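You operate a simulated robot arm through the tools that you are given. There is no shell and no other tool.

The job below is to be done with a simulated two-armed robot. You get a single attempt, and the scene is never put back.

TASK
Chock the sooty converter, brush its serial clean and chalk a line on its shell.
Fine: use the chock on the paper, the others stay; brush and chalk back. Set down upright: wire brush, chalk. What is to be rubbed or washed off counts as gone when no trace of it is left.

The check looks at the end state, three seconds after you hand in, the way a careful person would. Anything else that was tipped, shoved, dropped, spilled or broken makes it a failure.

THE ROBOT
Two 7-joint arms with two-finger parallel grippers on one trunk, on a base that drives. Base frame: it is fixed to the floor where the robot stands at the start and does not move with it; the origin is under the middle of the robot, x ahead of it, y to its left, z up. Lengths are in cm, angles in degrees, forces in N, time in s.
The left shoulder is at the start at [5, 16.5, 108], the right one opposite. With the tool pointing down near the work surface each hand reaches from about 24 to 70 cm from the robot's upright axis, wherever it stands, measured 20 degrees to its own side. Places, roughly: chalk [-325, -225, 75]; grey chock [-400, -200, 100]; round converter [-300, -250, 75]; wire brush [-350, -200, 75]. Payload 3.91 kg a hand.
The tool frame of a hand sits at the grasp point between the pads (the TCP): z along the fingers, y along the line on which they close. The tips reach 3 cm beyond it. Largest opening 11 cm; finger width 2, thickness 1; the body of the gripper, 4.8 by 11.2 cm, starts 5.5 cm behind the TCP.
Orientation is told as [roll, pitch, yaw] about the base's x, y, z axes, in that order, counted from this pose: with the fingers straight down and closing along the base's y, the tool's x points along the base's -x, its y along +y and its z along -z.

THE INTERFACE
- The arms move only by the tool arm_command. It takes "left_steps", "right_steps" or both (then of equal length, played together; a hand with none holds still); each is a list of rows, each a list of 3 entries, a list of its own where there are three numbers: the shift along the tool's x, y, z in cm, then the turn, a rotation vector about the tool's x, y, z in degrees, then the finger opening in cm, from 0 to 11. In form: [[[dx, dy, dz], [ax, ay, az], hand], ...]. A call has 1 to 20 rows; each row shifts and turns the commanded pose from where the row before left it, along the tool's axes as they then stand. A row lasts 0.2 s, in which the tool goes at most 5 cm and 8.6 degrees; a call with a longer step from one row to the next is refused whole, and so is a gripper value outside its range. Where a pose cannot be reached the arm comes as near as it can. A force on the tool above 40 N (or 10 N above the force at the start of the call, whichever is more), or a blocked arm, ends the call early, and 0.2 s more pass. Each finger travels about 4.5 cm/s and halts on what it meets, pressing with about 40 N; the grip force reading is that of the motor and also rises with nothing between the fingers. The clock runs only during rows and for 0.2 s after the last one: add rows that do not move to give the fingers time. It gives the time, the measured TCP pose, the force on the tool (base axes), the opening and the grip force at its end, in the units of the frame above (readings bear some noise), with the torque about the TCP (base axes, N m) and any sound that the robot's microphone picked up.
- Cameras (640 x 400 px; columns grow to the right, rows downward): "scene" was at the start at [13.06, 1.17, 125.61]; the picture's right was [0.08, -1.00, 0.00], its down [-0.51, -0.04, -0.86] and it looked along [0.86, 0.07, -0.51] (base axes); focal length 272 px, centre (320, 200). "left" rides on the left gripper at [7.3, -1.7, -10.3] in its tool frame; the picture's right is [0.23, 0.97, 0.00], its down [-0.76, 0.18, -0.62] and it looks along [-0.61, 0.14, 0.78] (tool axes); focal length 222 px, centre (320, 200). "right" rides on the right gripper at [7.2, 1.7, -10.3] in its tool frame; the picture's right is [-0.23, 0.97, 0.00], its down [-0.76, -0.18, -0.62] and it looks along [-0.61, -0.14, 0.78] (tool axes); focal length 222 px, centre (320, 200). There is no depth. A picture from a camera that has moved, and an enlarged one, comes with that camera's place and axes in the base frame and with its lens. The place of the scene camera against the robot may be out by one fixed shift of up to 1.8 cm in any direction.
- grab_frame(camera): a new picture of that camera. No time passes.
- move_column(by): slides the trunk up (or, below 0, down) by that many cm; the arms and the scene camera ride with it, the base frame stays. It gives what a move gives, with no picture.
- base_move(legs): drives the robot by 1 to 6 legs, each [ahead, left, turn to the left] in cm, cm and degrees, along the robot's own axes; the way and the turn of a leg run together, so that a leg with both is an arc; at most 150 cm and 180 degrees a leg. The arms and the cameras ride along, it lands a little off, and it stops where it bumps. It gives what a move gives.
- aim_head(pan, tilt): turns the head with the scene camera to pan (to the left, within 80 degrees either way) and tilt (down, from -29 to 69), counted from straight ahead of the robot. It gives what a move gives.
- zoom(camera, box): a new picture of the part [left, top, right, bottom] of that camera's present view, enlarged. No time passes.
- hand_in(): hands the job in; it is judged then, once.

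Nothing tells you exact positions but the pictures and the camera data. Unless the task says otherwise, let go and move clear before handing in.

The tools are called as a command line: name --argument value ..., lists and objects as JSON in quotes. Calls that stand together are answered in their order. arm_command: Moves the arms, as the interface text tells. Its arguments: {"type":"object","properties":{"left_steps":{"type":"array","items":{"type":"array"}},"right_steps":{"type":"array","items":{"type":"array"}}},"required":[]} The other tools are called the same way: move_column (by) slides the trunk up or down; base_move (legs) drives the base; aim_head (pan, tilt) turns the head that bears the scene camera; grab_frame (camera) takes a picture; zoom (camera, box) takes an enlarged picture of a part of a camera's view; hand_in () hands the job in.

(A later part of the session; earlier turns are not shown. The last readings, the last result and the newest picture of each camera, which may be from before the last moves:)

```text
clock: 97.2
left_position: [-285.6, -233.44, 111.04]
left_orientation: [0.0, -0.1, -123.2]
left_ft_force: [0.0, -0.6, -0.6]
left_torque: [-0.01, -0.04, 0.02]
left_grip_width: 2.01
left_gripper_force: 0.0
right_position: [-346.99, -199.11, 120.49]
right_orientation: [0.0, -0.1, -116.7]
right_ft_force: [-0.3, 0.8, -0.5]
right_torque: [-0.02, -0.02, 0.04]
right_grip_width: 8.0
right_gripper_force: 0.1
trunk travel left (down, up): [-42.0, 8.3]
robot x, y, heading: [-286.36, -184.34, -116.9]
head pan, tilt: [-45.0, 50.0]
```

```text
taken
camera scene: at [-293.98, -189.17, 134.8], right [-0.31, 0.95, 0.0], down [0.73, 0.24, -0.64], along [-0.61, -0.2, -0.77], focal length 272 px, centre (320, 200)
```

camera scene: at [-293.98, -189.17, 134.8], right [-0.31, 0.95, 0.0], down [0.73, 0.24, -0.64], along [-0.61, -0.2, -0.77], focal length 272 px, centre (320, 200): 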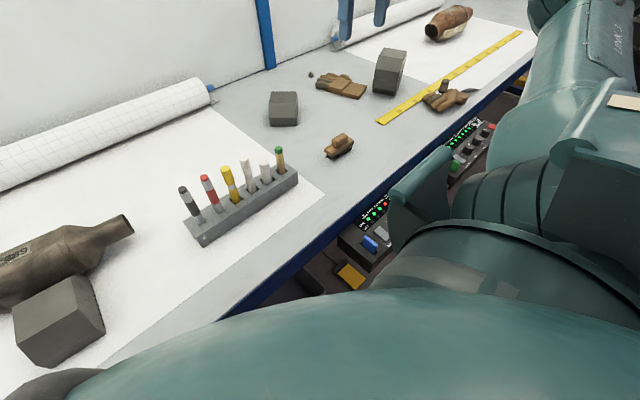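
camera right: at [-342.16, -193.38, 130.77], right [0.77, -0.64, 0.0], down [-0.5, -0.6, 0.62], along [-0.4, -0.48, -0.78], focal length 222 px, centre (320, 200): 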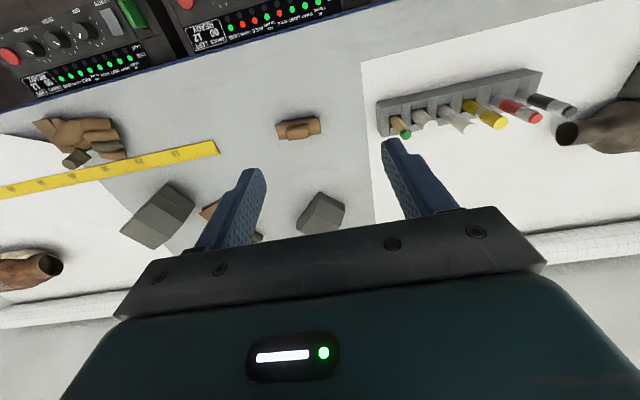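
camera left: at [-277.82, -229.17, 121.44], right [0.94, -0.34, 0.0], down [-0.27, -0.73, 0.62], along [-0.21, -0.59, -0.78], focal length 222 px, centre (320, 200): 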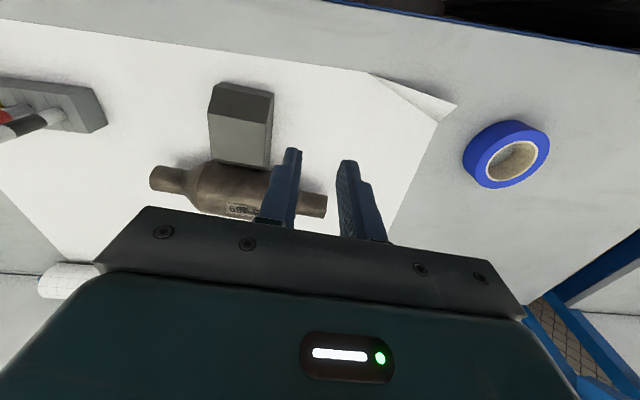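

zoom --camera "right" --box '[250, 90, 350, 165]'

zoom --camera "scene" --box '[300, 115, 380, 175]'

zoom --camera "right" --box '[360, 50, 600, 170]'

zoom --camera "scene" --box '[160, 130, 320, 250]'

```text
5.33 times, centred on (300, 128) of right
camera zoom: at [-342.13, -193.39, 130.77], right [0.77, -0.64, 0.0], down [-0.5, -0.6, 0.62], along [-0.4, -0.48, -0.78], focal length 1185 px, centre (427, 587)
```

zoom: 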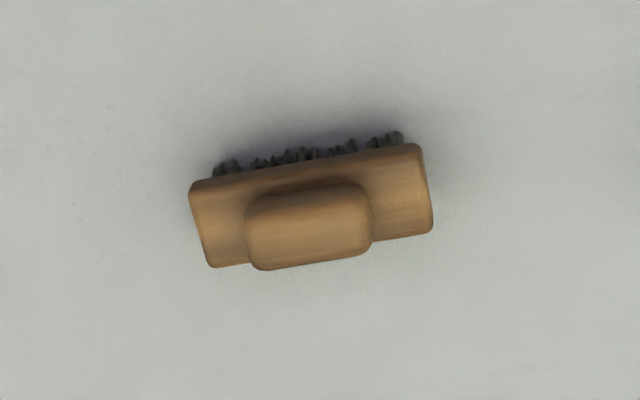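

```text
6.67 times, centred on (340, 145) of scene
camera zoom: at [-293.98, -189.17, 134.8], right [-0.31, 0.95, 0.0], down [0.73, 0.24, -0.64], along [-0.61, -0.2, -0.77], focal length 1812 px, centre (187, 567)
```

zoom: 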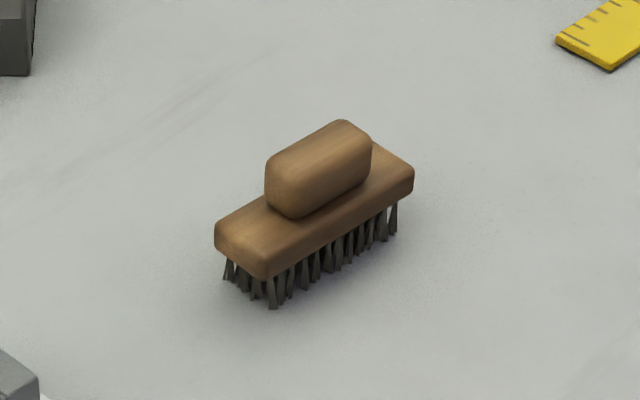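

```text
2.67 times, centred on (480, 110) of right
camera zoom: at [-342.13, -193.39, 130.77], right [0.77, -0.64, 0.0], down [-0.5, -0.6, 0.62], along [-0.4, -0.48, -0.78], focal length 592 px, centre (-107, 440)
```

zoom: 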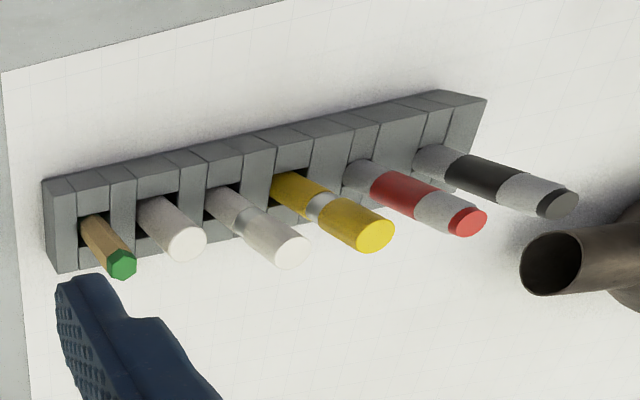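

```text
3.33 times, centred on (240, 190) of scene
camera zoom: at [-293.98, -189.17, 134.8], right [-0.31, 0.95, 0.0], down [0.73, 0.24, -0.64], along [-0.61, -0.2, -0.77], focal length 906 px, centre (587, 233)
```

zoom: 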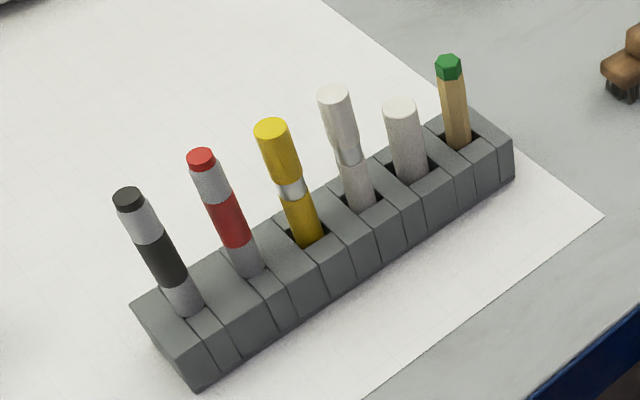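

The brush lies bristles down near (-357.3, -204.2) with its long side at about -31°. I bring the right hand above it for a closer look.

arm_command --right_steps '[[[-1.84, -1.38, 2.5], [0, 0, 0], 8], [[-1.84, -1.38, 2.5], [0, 0, 0], 8], [[-1.84, -1.38, 2.5], [0, 0, 0], 8], [[-1.84, -1.38, 2.5], [0, 0, 0], 8], [[-1.84, -1.38, 2.5], [0, 0, 4.3], 8], [[0, 0, 0], [0, 0, 0], 8]]'

grab_frame --camera "right"

zoom --camera "right" --box '[250, 60, 390, 165]'

zoom --camera "scene" --box '[270, 60, 430, 180]'

```text
clock: 98.6
left_position: [-285.78, -233.46, 111.11]
left_orientation: [0.0, -0.3, -123.2]
left_ft_force: [-0.5, 0.0, 0.1]
left_torque: [0.0, -0.01, 0.0]
left_grip_width: 1.99
left_gripper_force: 0.1
right_position: [-353.83, -204.39, 105.64]
right_orientation: [0.1, -0.1, -121.1]
right_ft_force: [-0.3, 0.1, 0.8]
right_torque: [0.02, -0.03, -0.01]
right_grip_width: 7.98
right_gripper_force: 0.1
right hand out of reach, approached as far as the arm can: row 3, 4
trunk travel left (down, up): [-42.0, 8.3]
robot x, y, heading: [-286.88, -184.57, -116.6]
head pan, tilt: [-45.0, 50.0]
```

```text
taken
camera right: at [-348.47, -199.03, 115.99], right [0.72, -0.7, 0.0], down [-0.55, -0.56, 0.62], along [-0.43, -0.45, -0.78], focal length 222 px, centre (320, 200)
```

right: 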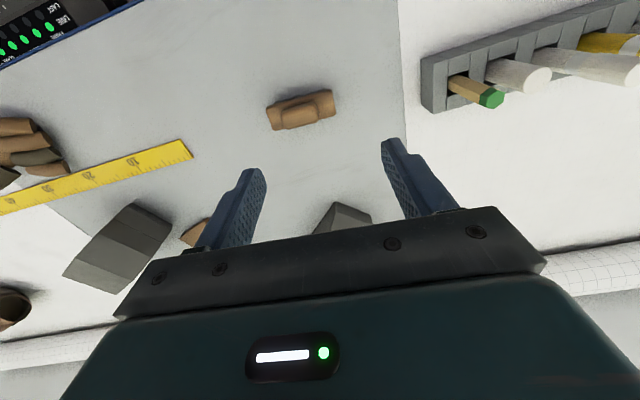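

```text
3.81 times, centred on (320, 112) of right
camera zoom: at [-348.47, -199.03, 115.99], right [0.72, -0.7, 0.0], down [-0.55, -0.56, 0.62], along [-0.43, -0.45, -0.78], focal length 846 px, centre (320, 533)
```

zoom: 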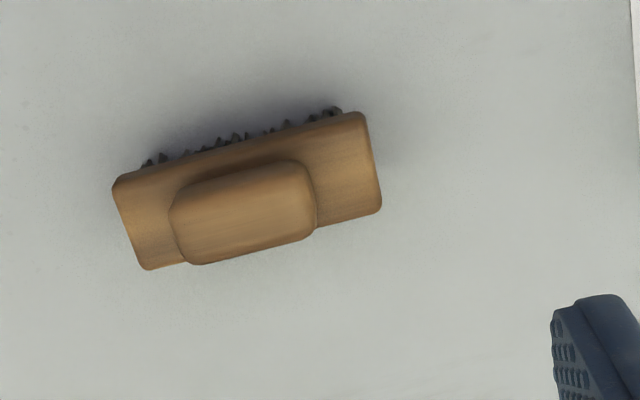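

```text
3.33 times, centred on (350, 120) of scene
camera zoom: at [-293.97, -189.14, 134.81], right [-0.31, 0.95, 0.0], down [0.73, 0.24, -0.64], along [-0.61, -0.2, -0.77], focal length 906 px, centre (220, 467)
```

zoom: 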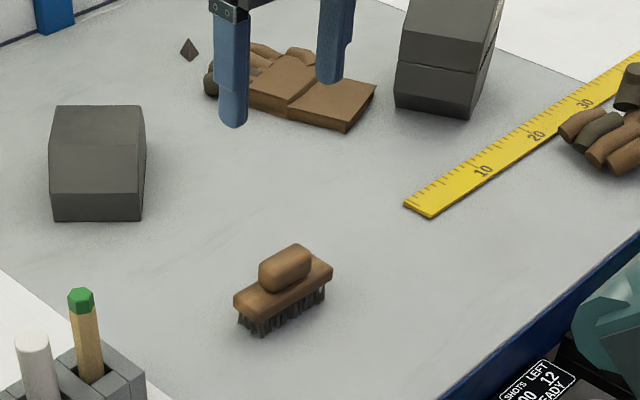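

The brush is just past my right hand's reach, so the base must go further right; before that I check the clearance between my body and the control boxes under the bench edge, using the tilted right hand camera.

arm_command --right_steps '[[[3, 2, -2], [0, 0, 0], 8], [[3, 2, -2], [0, 0, 0], 8], [[3, 2, -1], [0, 0, 0], 8], [[3, 0, 0], [0, 8, 0], 8], [[0, 0, 0], [0, 8, 0], 8], [[0, 0, 0], [0, 8, 0], 8], [[0, 0, 0], [0, 8, 0], 8], [[0, 0, 0], [0, 8, 0], 8], [[0, 0, 0], [0, 0, 0], 8]]'

grab_frame --camera "right"

```text
clock: 100.6
left_position: [-285.79, -233.47, 111.16]
left_orientation: [0.1, -0.2, -123.2]
left_ft_force: [0.0, 0.0, 1.1]
left_torque: [-0.04, -0.01, 0.03]
left_grip_width: 2.0
left_gripper_force: 0.0
right_position: [-342.43, -197.15, 110.23]
right_orientation: [0.1, 39.8, -121.0]
right_ft_force: [0.3, -0.3, -0.7]
right_torque: [-0.01, 0.0, 0.02]
right_grip_width: 7.98
right_gripper_force: 0.1
right hand out of reach, approached as far as the arm can: row 8
trunk travel left (down, up): [-42.0, 8.3]
robot x, y, heading: [-286.62, -184.34, -116.9]
head pan, tilt: [-45.0, 50.0]
```

```text
taken
camera right: at [-341.41, -198.98, 122.93], right [0.74, -0.65, -0.14], down [-0.66, -0.75, -0.01], along [-0.1, 0.1, -0.99], focal length 222 px, centre (320, 200)
```

right: 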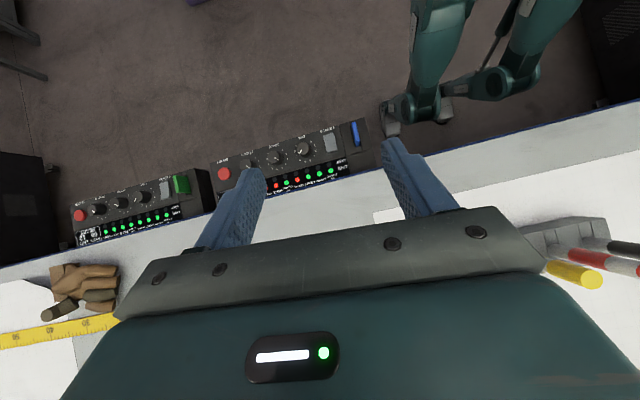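

My lower body is slim and well clear of the control boxes. I level the hand, back off 10 cm and go 25 cm right so the brush comes well within reach.

arm_command --right_steps '[[[0, 0, 0], [0, -8, 0], 8], [[0, 0, 0], [0, -8, 0], 8], [[0, 0, 0], [0, -8, 0], 8], [[0, 0, 0], [0, -8, 0], 8], [[0, 0, 0], [0, -8, 0], 8], [[0, 0, 0], [0, 0, 0], 8]]'

base_move --legs '[[-10, 0, 0], [0, -25, 0]]'

grab_frame --camera "right"

grab_frame --camera "scene"

```text
clock: 102.0
left_position: [-285.69, -233.5, 111.16]
left_orientation: [0.0, -0.1, -123.2]
left_ft_force: [0.0, 0.9, -0.2]
left_torque: [0.0, -0.02, 0.01]
left_grip_width: 2.0
left_gripper_force: 0.0
right_position: [-342.4, -197.31, 110.23]
right_orientation: [0.0, -0.2, -121.2]
right_ft_force: [-0.1, -0.5, -0.6]
right_torque: [-0.02, 0.03, 0.0]
right_grip_width: 8.01
right_gripper_force: 0.0
trunk travel left (down, up): [-42.0, 8.3]
robot x, y, heading: [-286.47, -184.52, -116.7]
head pan, tilt: [-45.0, 50.0]
```

```text
clock: 105.5
left_position: [-303.46, -213.06, 111.23]
left_orientation: [-0.1, -0.1, -123.1]
left_ft_force: [-0.3, -0.2, -0.4]
left_torque: [0.01, -0.01, 0.0]
left_grip_width: 2.0
left_gripper_force: 0.1
right_position: [-360.15, -177.08, 110.32]
right_orientation: [0.1, -0.1, -121.0]
right_ft_force: [0.2, 1.2, 0.1]
right_torque: [0.0, 0.03, 0.04]
right_grip_width: 8.0
right_gripper_force: 0.0
trunk travel left (down, up): [-42.0, 8.3]
robot x, y, heading: [-304.35, -164.69, -116.8]
head pan, tilt: [-45.0, 50.0]
```

```text
taken
camera right: at [-354.85, -171.65, 120.67], right [0.72, -0.7, 0.0], down [-0.54, -0.56, 0.62], along [-0.43, -0.45, -0.78], focal length 222 px, centre (320, 200)
```

right: 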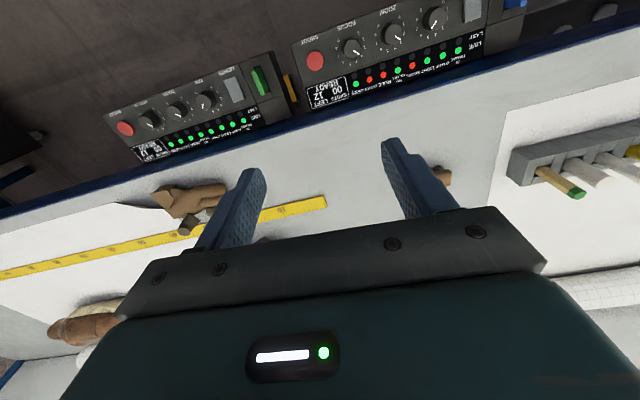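

```text
taken
camera scene: at [-311.8, -168.83, 134.8], right [-0.31, 0.95, 0.0], down [0.73, 0.24, -0.64], along [-0.61, -0.2, -0.77], focal length 272 px, centre (320, 200)
```

scene: 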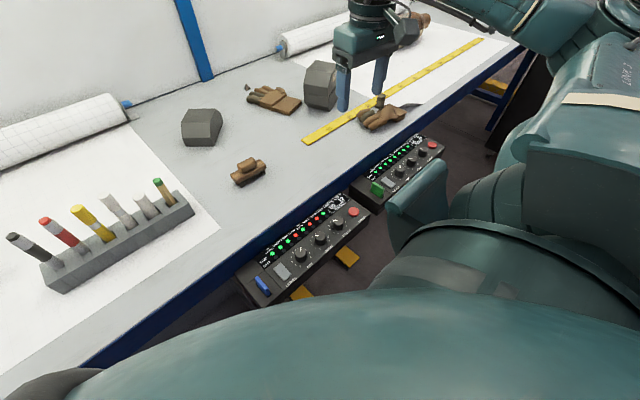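

arm_command --right_steps '[[[-3.06, 2.4, 0.7], [0, 0, 0], 8], [[-3.06, 2.4, 0.7], [0, 0, 0], 8], [[-3.06, 2.4, 0.7], [0, 0, 0], 8], [[-3.06, 2.4, 0.7], [0, 0, 0], 8], [[-3.06, 2.4, 0.7], [0, 0, 0], 8], [[-3.06, 2.4, 0.7], [0, 0, 0], 8], [[-3.06, 2.4, 0.7], [0, 0, 0], 8], [[0, 0, 0], [0, 0, 0], 8]]'

grab_frame --camera "right"

zoom --camera "right" --box '[250, 60, 390, 165]'

zoom --camera "scene" --box '[190, 90, 350, 210]'

```text
clock: 107.3
left_position: [-303.47, -213.08, 111.18]
left_orientation: [0.1, -0.3, -123.2]
left_ft_force: [0.2, 0.0, -0.4]
left_torque: [0.0, 0.01, 0.0]
left_grip_width: 2.0
left_gripper_force: 0.2
right_position: [-356.48, -204.0, 105.27]
right_orientation: [0.1, -0.1, -121.0]
right_ft_force: [-1.3, -0.1, -0.1]
right_torque: [-0.03, 0.0, 0.03]
right_grip_width: 8.0
right_gripper_force: 0.1
trunk travel left (down, up): [-42.0, 8.3]
robot x, y, heading: [-304.42, -164.06, -116.5]
head pan, tilt: [-45.0, 50.0]
```

```text
taken
camera right: at [-351.31, -198.68, 115.53], right [0.72, -0.7, 0.0], down [-0.54, -0.56, 0.62], along [-0.43, -0.45, -0.78], focal length 222 px, centre (320, 200)
```

right: 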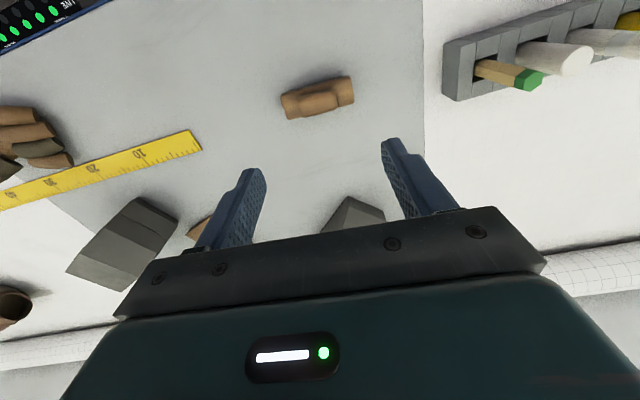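

```text
3.81 times, centred on (320, 112) of right
camera zoom: at [-351.31, -198.68, 115.53], right [0.72, -0.7, 0.0], down [-0.54, -0.56, 0.62], along [-0.43, -0.45, -0.78], focal length 846 px, centre (320, 533)
```

zoom: 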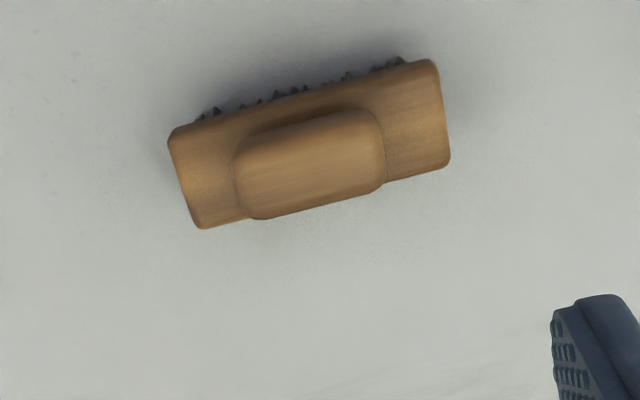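

```text
3.33 times, centred on (270, 150) of scene
camera zoom: at [-311.8, -168.79, 134.8], right [-0.31, 0.95, 0.0], down [0.73, 0.24, -0.64], along [-0.61, -0.2, -0.77], focal length 906 px, centre (487, 367)
```

zoom: 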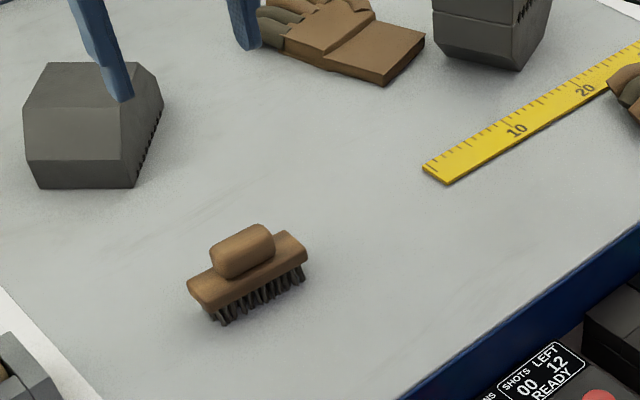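

The knob is centred under the fingers within 3 mm. I go down to grip the knob just above the brush's wooden back.

arm_command --right_steps '[[[0, -0.3, 4], [0, 0, 0], 8], [[0, 0, 4], [0, 0, 0], 8], [[0, 0, 4], [0, 0, 0], 8], [[0, 0, 2], [0, 0, 0], 8], [[0, 0, 1], [0, 0, 0], 8], [[0, 0, 0.7], [0, 0, 0], 8], [[0, 0, 0], [0, 0, 0], 8]]'

zoom --camera "scene" --box '[190, 90, 350, 210]'

grab_frame --camera "right"

```text
clock: 108.9
left_position: [-303.48, -213.13, 111.23]
left_orientation: [0.0, -0.1, -123.1]
left_ft_force: [0.8, 0.3, 0.0]
left_torque: [0.0, -0.02, 0.03]
left_grip_width: 2.0
left_gripper_force: 0.0
right_position: [-356.98, -203.86, 89.86]
right_orientation: [-0.1, -0.1, -120.9]
right_ft_force: [0.4, -1.4, -0.4]
right_torque: [0.02, 0.0, -0.01]
right_grip_width: 8.0
right_gripper_force: 0.0
trunk travel left (down, up): [-42.0, 8.3]
robot x, y, heading: [-304.35, -164.45, -116.6]
head pan, tilt: [-45.0, 50.0]
```

```text
3.33 times, centred on (270, 150) of scene
camera zoom: at [-311.77, -168.84, 134.8], right [-0.31, 0.95, 0.0], down [0.73, 0.24, -0.64], along [-0.61, -0.2, -0.77], focal length 906 px, centre (487, 367)
```

zoom: 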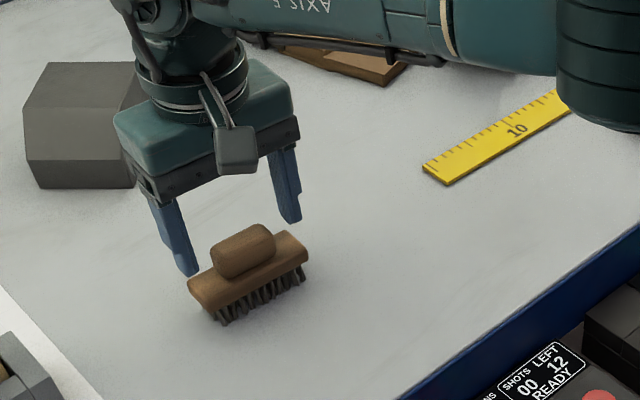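

```text
taken
camera right: at [-351.67, -198.61, 100.18], right [0.72, -0.7, 0.0], down [-0.54, -0.56, 0.62], along [-0.43, -0.45, -0.78], focal length 222 px, centre (320, 200)
```

right: 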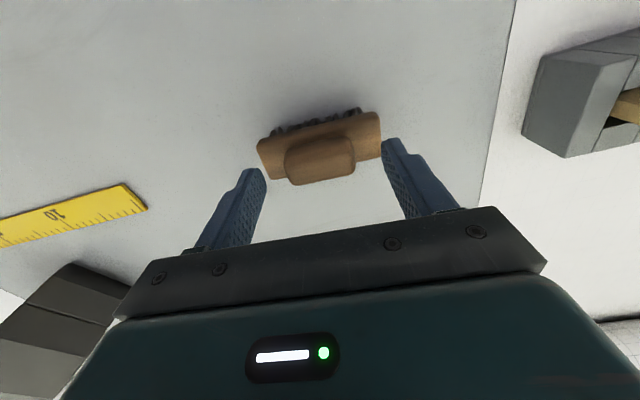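

arm_command --right_steps '[[[0.4, 0, 0.4], [0, 0, 0], 8], [[0, 0, 0], [0, 0, 0], 7], [[0, 0, 0], [0, 0, 0], 6], [[0, 0, 0], [0, 0, 0], 5], [[0, 0, 0], [0, 0, 0], 4], [[0, 0, 0], [0, 0, 0], 4], [[0, 0, 0], [0, 0, 0], 4]]'

zoom --camera "scene" --box '[190, 90, 350, 210]'

zoom --camera "right" --box '[220, 80, 420, 240]'

```text
clock: 110.5
left_position: [-303.34, -213.09, 111.17]
left_orientation: [0.0, -0.1, -123.0]
left_ft_force: [0.4, 0.8, 0.7]
left_torque: [0.0, -0.03, -0.02]
left_grip_width: 2.02
left_gripper_force: 0.1
right_position: [-356.61, -203.54, 89.4]
right_orientation: [0.2, 0.0, -121.0]
right_ft_force: [0.5, -0.1, 0.5]
right_torque: [-0.01, 0.01, -0.04]
right_grip_width: 4.92
right_gripper_force: 39.7
trunk travel left (down, up): [-42.0, 8.3]
robot x, y, heading: [-304.35, -164.12, -116.9]
head pan, tilt: [-45.0, 50.0]
```

```text
3.33 times, centred on (270, 150) of scene
camera zoom: at [-311.78, -168.84, 134.8], right [-0.31, 0.95, 0.0], down [0.73, 0.24, -0.64], along [-0.61, -0.2, -0.77], focal length 906 px, centre (487, 367)
```

zoom: 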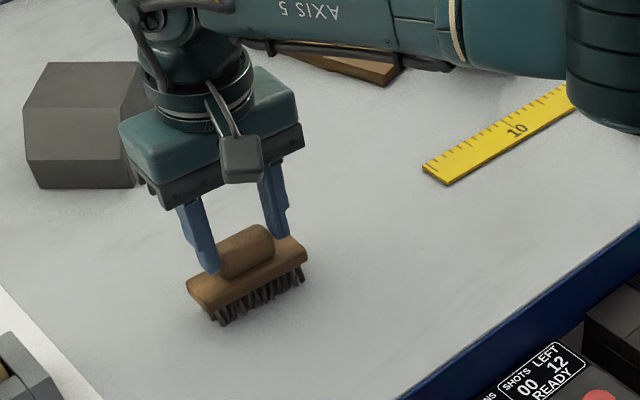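

```text
2.50 times, centred on (320, 160) of right
camera zoom: at [-351.46, -198.21, 99.77], right [0.72, -0.7, 0.0], down [-0.54, -0.56, 0.62], along [-0.43, -0.45, -0.78], focal length 555 px, centre (320, 300)
```

zoom: 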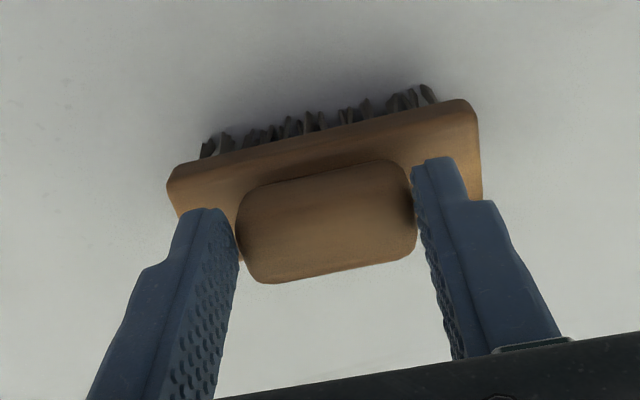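

Gripped at 4.9 cm; home pose of the brush is TCP (-356.6, -203.6, 89.4), yaw -121. I lift it and drive back to the converter, turning a little left so the right arm faces it.

arm_command --right_steps '[[[0, 0, -1], [0, 0, 0], 4], [[0, 0, -4], [0, 0, 0], 4], [[0, 0, -4.5], [0, 0, 0], 4], [[0, 0, -4.5], [0, 0, 0], 4], [[0, 0, -4.5], [0, 0, 0], 4], [[0, 0, -4.5], [0, 0, 0], 4], [[3, 0, -3], [0, 0, 0], 4], [[4, 0, 0], [0, 0, 0], 4], [[4, 0, 0], [0, 0, 0], 4], [[4, 0, 0], [0, 0, 0], 4], [[0, 0, 0], [0, 0, 0], 4]]'

grab_frame --camera "right"

base_move --legs '[[0, 31, 0], [9, 0, 0], [0, 0, 25]]'

aim_head --pan -15 --tilt 60

grab_frame --camera "scene"

```text
clock: 112.9
left_position: [-303.41, -213.15, 111.08]
left_orientation: [0.0, 0.0, -123.1]
left_ft_force: [-0.3, 0.3, 0.2]
left_torque: [-0.04, 0.01, 0.03]
left_grip_width: 1.99
left_gripper_force: 0.0
right_position: [-349.12, -190.54, 115.05]
right_orientation: [0.0, -0.1, -121.0]
right_ft_force: [-0.9, 0.2, -0.8]
right_torque: [-0.06, 0.02, 0.01]
right_grip_width: 4.93
right_gripper_force: 39.7
trunk travel left (down, up): [-42.0, 8.3]
robot x, y, heading: [-304.42, -164.0, -116.6]
head pan, tilt: [-45.0, 50.0]
```

```text
taken
camera right: at [-343.92, -185.29, 125.52], right [0.72, -0.7, 0.0], down [-0.54, -0.56, 0.62], along [-0.43, -0.45, -0.78], focal length 222 px, centre (320, 200)
```

right: 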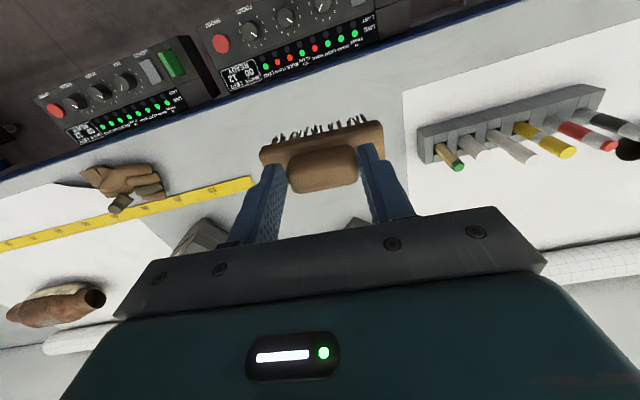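

```text
clock: 118.3
left_position: [-257.89, -230.27, 111.08]
left_orientation: [-0.1, 0.0, -97.5]
left_ft_force: [0.5, -0.4, 0.0]
left_torque: [0.0, 0.0, 0.03]
left_grip_width: 1.97
left_gripper_force: 0.1
right_position: [-308.98, -229.93, 115.16]
right_orientation: [0.0, -0.1, -95.3]
right_ft_force: [0.4, 0.9, -1.8]
right_torque: [-0.01, 0.0, 0.02]
right_grip_width: 4.88
right_gripper_force: 39.9
trunk travel left (down, up): [-42.0, 8.3]
robot x, y, heading: [-279.83, -186.69, -90.8]
head pan, tilt: [-45.0, 50.0]
```

```text
clock: 119.3
left_position: [-258.03, -230.38, 111.18]
left_orientation: [0.0, -0.1, -97.5]
left_ft_force: [0.5, -0.2, -0.2]
left_torque: [0.02, 0.03, -0.01]
left_grip_width: 2.01
left_gripper_force: 0.0
right_position: [-309.04, -230.0, 115.06]
right_orientation: [0.1, 0.0, -95.3]
right_ft_force: [0.1, 1.2, -0.9]
right_torque: [0.0, 0.0, -0.01]
right_grip_width: 4.89
right_gripper_force: 39.6
trunk travel left (down, up): [-42.0, 8.3]
robot x, y, heading: [-279.95, -186.61, -90.9]
head pan, tilt: [-15.0, 60.0]
```

```text
taken
camera scene: at [-280.72, -195.57, 133.55], right [-0.96, 0.28, 0.0], down [0.24, 0.83, -0.5], along [-0.14, -0.48, -0.87], focal length 272 px, centre (320, 200)
```

scene: 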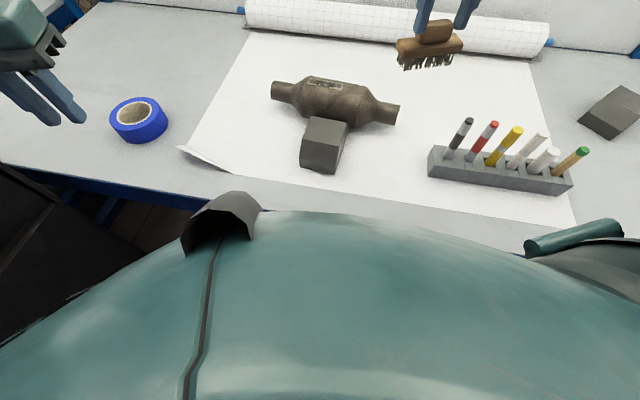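

The brush is held firmly; from triangulation the plate centre is near (-298.9, -250.2, 91), slightly behind the top line. I creep 4 cm closer, turn the hand parallel to the converter and hover over it.

base_move --legs '[[4, 0, 0]]'

arm_command --right_steps '[[[-2, 1, 0], [0, 0, 7], 4], [[-2, 1, 0], [0, 0, 7], 4], [[-2, 1, 0], [0, 0, 7], 4], [[-2, 1, 0], [0, 0, 7], 4], [[0, 0, 0], [0, 0, 0], 4]]'

grab_frame --camera "right"

grab_frame --camera "scene"

```text
clock: 120.2
left_position: [-258.08, -234.47, 111.09]
left_orientation: [0.0, -0.1, -97.5]
left_ft_force: [-0.4, -0.6, 0.6]
left_torque: [0.01, 0.02, -0.02]
left_grip_width: 1.99
left_gripper_force: 0.2
right_position: [-309.12, -234.06, 115.03]
right_orientation: [0.0, 0.0, -95.2]
right_ft_force: [-0.6, 0.1, -0.5]
right_torque: [0.05, 0.05, 0.0]
right_grip_width: 4.94
right_gripper_force: 40.8
trunk travel left (down, up): [-42.0, 8.3]
robot x, y, heading: [-279.91, -190.46, -90.9]
head pan, tilt: [-15.0, 60.0]
```

```text
clock: 121.3
left_position: [-258.11, -234.36, 111.04]
left_orientation: [0.1, -0.1, -97.5]
left_ft_force: [0.1, 0.0, 0.8]
left_torque: [0.0, 0.03, 0.0]
left_grip_width: 2.0
left_gripper_force: 0.0
right_position: [-307.43, -242.76, 115.16]
right_orientation: [0.1, -0.1, -123.4]
right_ft_force: [-0.4, -0.4, -2.0]
right_torque: [0.02, -0.03, 0.0]
right_grip_width: 4.92
right_gripper_force: 40.0
trunk travel left (down, up): [-42.0, 8.3]
robot x, y, heading: [-279.9, -190.74, -91.0]
head pan, tilt: [-15.0, 60.0]
```

```text
taken
camera right: at [-302.03, -237.68, 125.45], right [0.69, -0.73, 0.0], down [-0.57, -0.54, 0.62], along [-0.45, -0.43, -0.78], focal length 222 px, centre (320, 200)
```

right: 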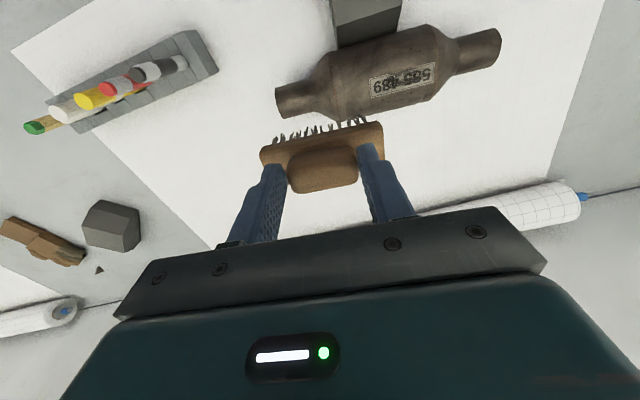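

```text
taken
camera scene: at [-280.79, -199.61, 133.55], right [-0.96, 0.28, 0.0], down [0.24, 0.83, -0.5], along [-0.14, -0.48, -0.87], focal length 272 px, centre (320, 200)
```

scene: 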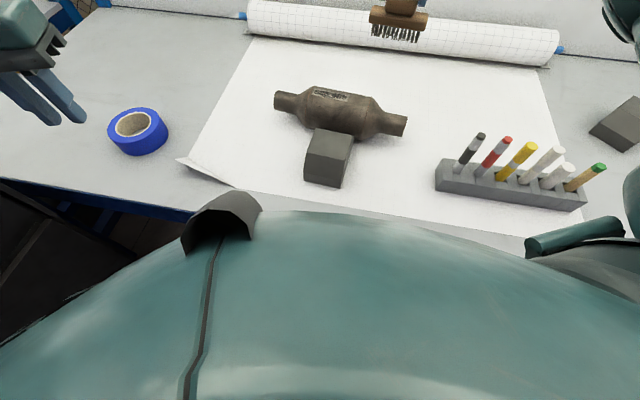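

zoom --camera "right" --box '[265, 10, 515, 140]'

zoom --camera "scene" --box '[265, 75, 415, 195]'

```text
2.56 times, centred on (390, 75) of right
camera zoom: at [-302.03, -237.68, 125.45], right [0.69, -0.73, 0.0], down [-0.57, -0.54, 0.62], along [-0.45, -0.43, -0.78], focal length 569 px, centre (141, 520)
```

zoom: 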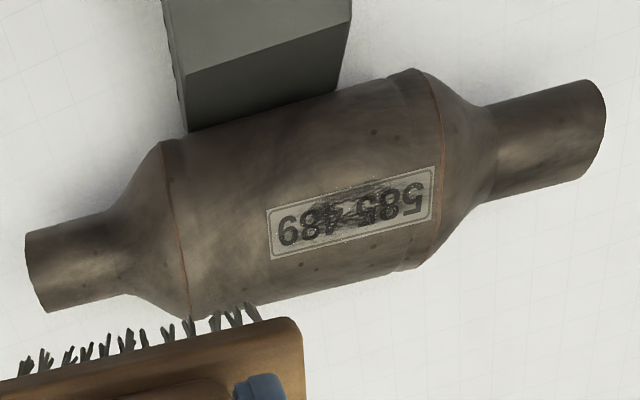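

```text
3.33 times, centred on (340, 135) of scene
camera zoom: at [-280.79, -199.61, 133.55], right [-0.96, 0.28, 0.0], down [0.24, 0.83, -0.5], along [-0.14, -0.48, -0.87], focal length 906 px, centre (253, 417)
```

zoom: 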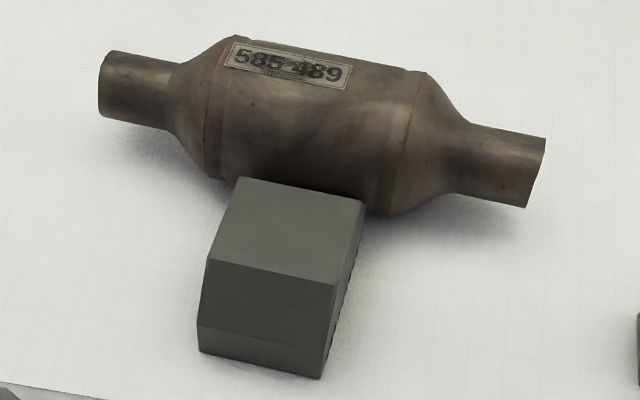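

The plate is easily seen: it lies along about -35°, centred near (-298.6, -250.2), on the top of the shell, smeared with soot. I put the brush above it.

arm_command --right_steps '[[[-0.34, 2.87, 1], [0, 0, 1.6], 4], [[-0.34, 2.87, 2.5], [0, 0, 0], 4], [[-0.34, 2.87, 3], [0, 0, 0], 4], [[-0.34, 2.87, 3.5], [0, 0, 0], 4], [[0, 0, 0], [0, 0, 0], 4]]'

grab_frame --camera "right"

zoom --camera "scene" --box '[255, 60, 425, 195]'

grab_frame --camera "left"

```text
clock: 122.5
left_position: [-258.08, -234.39, 111.09]
left_orientation: [0.0, -0.3, -97.4]
left_ft_force: [0.4, -0.2, -0.5]
left_torque: [-0.02, 0.04, 0.01]
left_grip_width: 2.02
left_gripper_force: 0.1
right_position: [-299.04, -250.31, 105.17]
right_orientation: [0.1, -0.1, -124.9]
right_ft_force: [-0.7, 0.0, -1.6]
right_torque: [0.02, -0.01, 0.01]
right_grip_width: 4.93
right_gripper_force: 39.7
trunk travel left (down, up): [-42.0, 8.3]
robot x, y, heading: [-280.08, -190.77, -91.2]
head pan, tilt: [-15.0, 60.0]
```

```text
taken
camera right: at [-293.53, -245.32, 115.46], right [0.67, -0.74, 0.0], down [-0.58, -0.52, 0.62], along [-0.46, -0.42, -0.78], focal length 222 px, centre (320, 200)
```

right: 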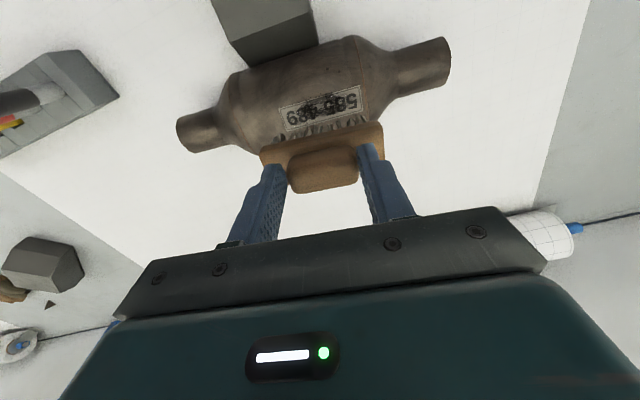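

```text
2.96 times, centred on (340, 128) of scene
camera zoom: at [-280.8, -199.6, 133.55], right [-0.96, 0.28, 0.0], down [0.24, 0.83, -0.5], along [-0.14, -0.48, -0.87], focal length 806 px, centre (261, 415)
```

zoom: 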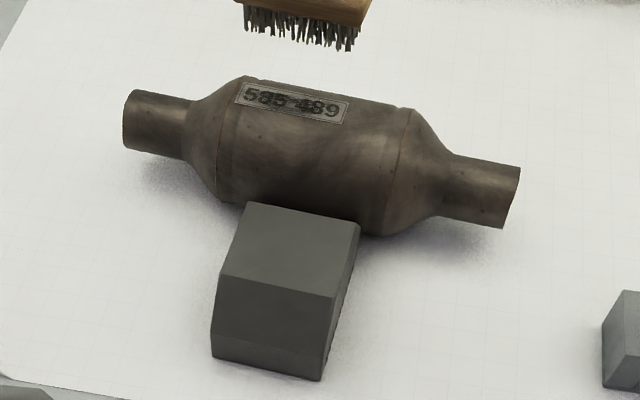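

```text
taken
camera left: at [-258.99, -227.02, 121.45], right [1.0, 0.1, 0.0], down [0.08, -0.78, 0.63], along [0.06, -0.62, -0.78], focal length 222 px, centre (320, 200)
```

left: 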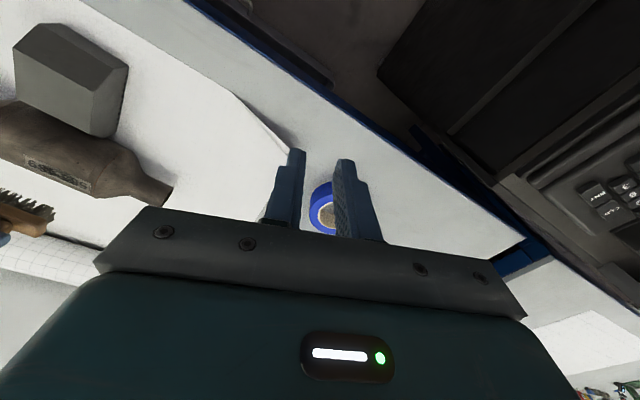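

arm_command --right_steps '[[[0.5, 0.3, 2], [0, 0, 0], 4], [[0, 0, 2], [0, 0, 0], 4], [[0, 0, 1], [0, 0, 0], 4], [[0, 0, 0], [0, 0, 0], 4]]'

arm_command --right_steps '[[[0, 0, 0.3], [0, 0, 0], 4], [[0, 0, 0.3], [0, 0, 0], 4], [[0, 0, 0], [0, 0, 0], 4]]'

grab_frame --camera "left"

zoom --camera "left" --box '[0, 80, 180, 250]'

zoom --camera "right" --box '[200, 20, 460, 200]'

```text
clock: 123.5
left_position: [-258.23, -234.44, 111.16]
left_orientation: [-0.1, -0.1, -97.6]
left_ft_force: [0.5, 0.0, -0.3]
left_torque: [-0.03, 0.0, -0.01]
left_grip_width: 2.01
left_gripper_force: 0.1
right_position: [-298.22, -250.25, 100.31]
right_orientation: [0.1, -0.1, -124.9]
right_ft_force: [-0.4, 0.4, -1.5]
right_torque: [0.03, -0.01, -0.01]
right_grip_width: 4.91
right_gripper_force: 40.3
trunk travel left (down, up): [-42.0, 8.3]
robot x, y, heading: [-280.23, -190.6, -91.1]
head pan, tilt: [-15.0, 60.0]
```

```text
clock: 124.3
left_position: [-258.0, -234.37, 111.06]
left_orientation: [0.0, 0.0, -97.4]
left_ft_force: [-0.4, 0.2, 0.3]
left_torque: [0.0, 0.02, 0.0]
left_grip_width: 1.99
left_gripper_force: 0.1
right_position: [-298.19, -250.2, 99.59]
right_orientation: [0.1, -0.1, -124.9]
right_ft_force: [-0.1, -0.4, -1.4]
right_torque: [0.03, -0.03, -0.01]
right_grip_width: 4.93
right_gripper_force: 40.7
trunk travel left (down, up): [-42.0, 8.3]
robot x, y, heading: [-280.12, -190.78, -90.9]
head pan, tilt: [-15.0, 60.0]
```

```text
taken
camera left: at [-258.97, -227.05, 121.44], right [1.0, 0.1, 0.0], down [0.08, -0.78, 0.62], along [0.06, -0.62, -0.78], focal length 222 px, centre (320, 200)
```

left: 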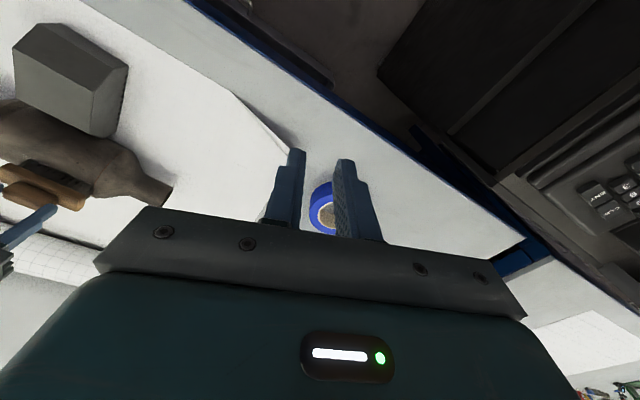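

```text
2.35 times, centred on (90, 165) of left
camera zoom: at [-258.97, -227.05, 121.44], right [1.0, 0.1, 0.0], down [0.08, -0.78, 0.62], along [0.06, -0.62, -0.78], focal length 523 px, centre (861, 282)
```

zoom: 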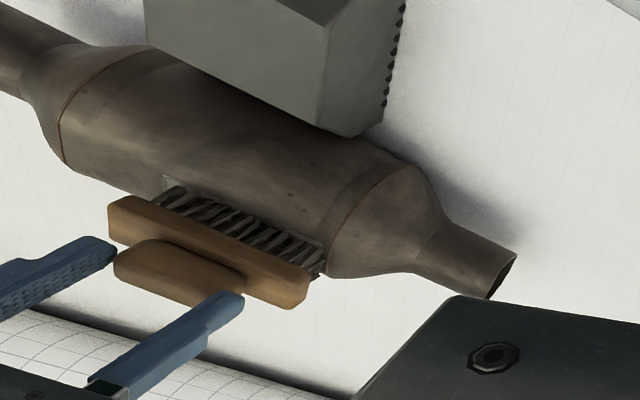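

```text
2.22 times, centred on (330, 110) of right
camera zoom: at [-292.5, -245.21, 109.95], right [0.67, -0.74, 0.0], down [-0.58, -0.52, 0.62], along [-0.46, -0.42, -0.78], focal length 494 px, centre (298, 400)
```

zoom: 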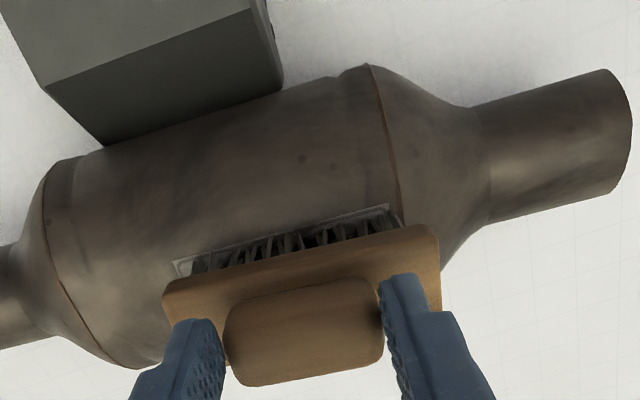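

The bristles hang just over the plate. I go down in small steps until I feel contact.

arm_command --right_steps '[[[0, 0, 0.3], [0, 0, 0], 4], [[0, 0, 0], [0, 0, 0], 4]]'

arm_command --right_steps '[[[0, 0, 0.3], [0, 0, 0], 4], [[0, 0, 0], [0, 0, 0], 4]]'

arm_command --right_steps '[[[0, 0, 0.2], [0, 0, 0], 4], [[0, 0, 0], [0, 0, 0], 4]]'

```text
clock: 125.0
left_position: [-258.13, -234.44, 111.25]
left_orientation: [0.1, -0.2, -97.5]
left_ft_force: [0.5, 0.8, -0.3]
left_torque: [-0.03, -0.01, 0.01]
left_grip_width: 2.0
left_gripper_force: 0.2
right_position: [-298.11, -250.19, 99.42]
right_orientation: [0.1, -0.1, -124.9]
right_ft_force: [0.7, -1.5, 3.9]
right_torque: [-0.03, 0.22, 0.0]
right_grip_width: 4.92
right_gripper_force: 39.9
trunk travel left (down, up): [-42.0, 8.3]
robot x, y, heading: [-280.0, -191.06, -91.0]
head pan, tilt: [-15.0, 60.0]
```

```text
clock: 125.5
left_position: [-258.03, -234.19, 111.06]
left_orientation: [0.0, -0.3, -97.5]
left_ft_force: [0.7, -0.5, 0.3]
left_torque: [-0.03, -0.02, 0.0]
left_grip_width: 2.01
left_gripper_force: 0.0
right_position: [-298.05, -250.05, 99.41]
right_orientation: [0.3, -0.4, -124.9]
right_ft_force: [0.7, -3.2, 19.8]
right_torque: [0.03, 0.36, 0.05]
right_grip_width: 4.92
right_gripper_force: 39.4
trunk travel left (down, up): [-42.0, 8.3]
robot x, y, heading: [-279.74, -190.65, -91.0]
head pan, tilt: [-15.0, 60.0]
```

```text
clock: 126.2
left_position: [-257.98, -234.08, 111.23]
left_orientation: [-0.1, -0.3, -97.5]
left_ft_force: [-0.3, 0.1, -0.3]
left_torque: [-0.03, -0.01, -0.03]
left_grip_width: 1.97
left_gripper_force: 0.1
right_position: [-298.14, -250.01, 99.38]
right_orientation: [0.5, -0.4, -124.9]
right_ft_force: [2.9, -2.9, 30.9]
right_torque: [-0.25, 0.06, -0.06]
right_grip_width: 4.93
right_gripper_force: 39.7
trunk travel left (down, up): [-42.0, 8.3]
robot x, y, heading: [-279.97, -190.64, -90.8]
head pan, tilt: [-15.0, 60.0]
```

Firm contact at TCP z≈99.4. I ease off to about 10 N and make the first strokes along the plate.

arm_command --right_steps '[[[0, 0, -0.4], [0, 0, 0], 4], [[0, 0.8, 0], [0, 0, 0], 4], [[0, 0.8, 0], [0, 0, 0], 4], [[0, -0.8, 0], [0, 0, 0], 4], [[0, -0.8, 0], [0, 0, 0], 4], [[0, -0.8, 0], [0, 0, 0], 4], [[0, -0.8, 0], [0, 0, 0], 4], [[0, 0.8, 0], [0, 0, 0], 4], [[0, 0.8, 0], [0, 0, 0], 4], [[0, 0, 0], [0, 0, 0], 4]]'

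zoom --camera "right" --box '[200, 20, 460, 200]'

zoom --camera "scene" --box '[255, 60, 425, 195]'

```text
clock: 128.3
left_position: [-258.12, -234.3, 111.25]
left_orientation: [0.0, -0.2, -97.5]
left_ft_force: [0.5, 0.2, 0.3]
left_torque: [0.02, -0.01, -0.01]
left_grip_width: 2.01
left_gripper_force: 0.1
right_position: [-298.36, -249.95, 99.29]
right_orientation: [0.0, -0.2, -125.0]
right_ft_force: [-6.3, 2.8, 13.2]
right_torque: [0.36, 0.68, -0.01]
right_grip_width: 4.93
right_gripper_force: 39.8
trunk travel left (down, up): [-42.0, 8.3]
robot x, y, heading: [-280.08, -190.83, -91.0]
head pan, tilt: [-15.0, 60.0]
```

```text
2.22 times, centred on (330, 110) of right
camera zoom: at [-292.6, -244.97, 109.65], right [0.67, -0.74, 0.0], down [-0.58, -0.52, 0.63], along [-0.47, -0.42, -0.78], focal length 494 px, centre (298, 400)
```

zoom: 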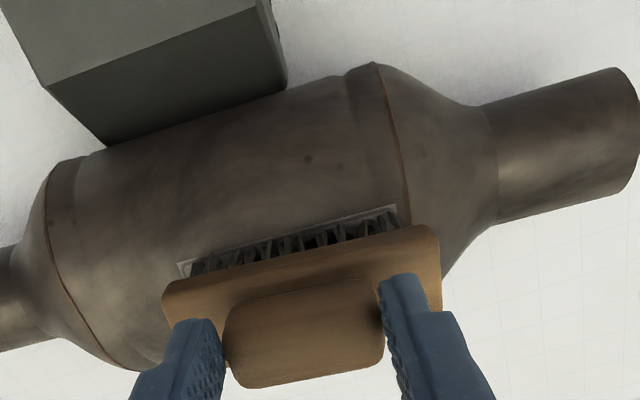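

```text
2.96 times, centred on (340, 128) of scene
camera zoom: at [-280.81, -199.44, 133.56], right [-0.96, 0.28, 0.0], down [0.24, 0.83, -0.5], along [-0.14, -0.48, -0.87], focal length 806 px, centre (261, 415)
```

zoom: 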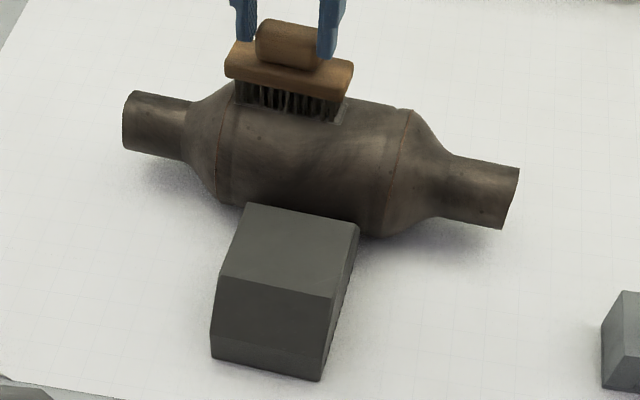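

I lift off to check the result.

arm_command --right_steps '[[[0, 0, -1], [0, 0, 0], 4], [[0, 0, -4], [0, 0, 0], 4], [[-2, 0, -2], [0, 0, 0], 4], [[0, 0, 0], [0, 0, 0], 4]]'

zoom --camera "right" --box '[200, 20, 460, 180]'

zoom --camera "scene" --box '[290, 80, 370, 130]'

```text
clock: 129.3
left_position: [-258.11, -234.32, 111.13]
left_orientation: [0.1, -0.2, -97.6]
left_ft_force: [0.1, 0.4, -0.5]
left_torque: [-0.01, 0.01, -0.03]
left_grip_width: 2.04
left_gripper_force: 0.2
right_position: [-299.36, -251.72, 106.41]
right_orientation: [0.1, 0.0, -124.9]
right_ft_force: [0.0, -0.3, -1.0]
right_torque: [0.03, 0.0, -0.01]
right_grip_width: 4.92
right_gripper_force: 39.7
trunk travel left (down, up): [-42.0, 8.3]
robot x, y, heading: [-280.41, -190.55, -90.9]
head pan, tilt: [-15.0, 60.0]
```

```text
2.46 times, centred on (330, 100) of right
camera zoom: at [-293.74, -246.75, 116.8], right [0.67, -0.74, 0.0], down [-0.58, -0.52, 0.62], along [-0.46, -0.42, -0.78], focal length 547 px, centre (295, 446)
```

zoom: 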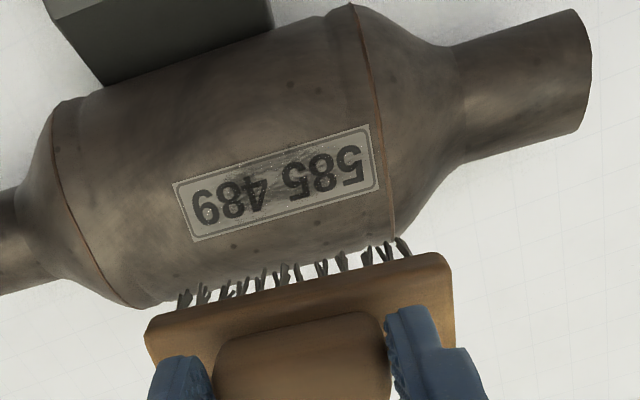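

```text
8.00 times, centred on (330, 105) of scene
camera zoom: at [-280.79, -199.62, 133.54], right [-0.96, 0.28, 0.0], down [0.24, 0.83, -0.5], along [-0.14, -0.48, -0.87], focal length 2175 px, centre (240, 960)
```

zoom: 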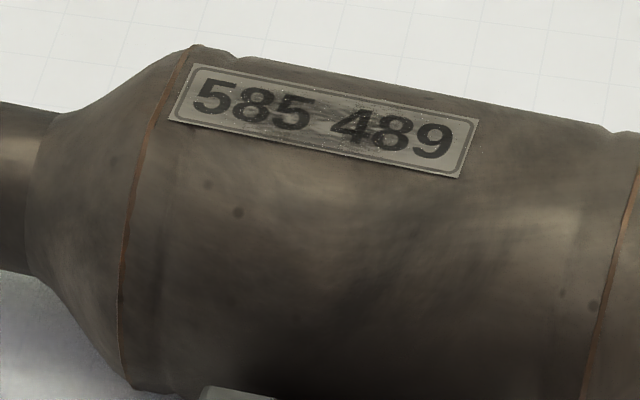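

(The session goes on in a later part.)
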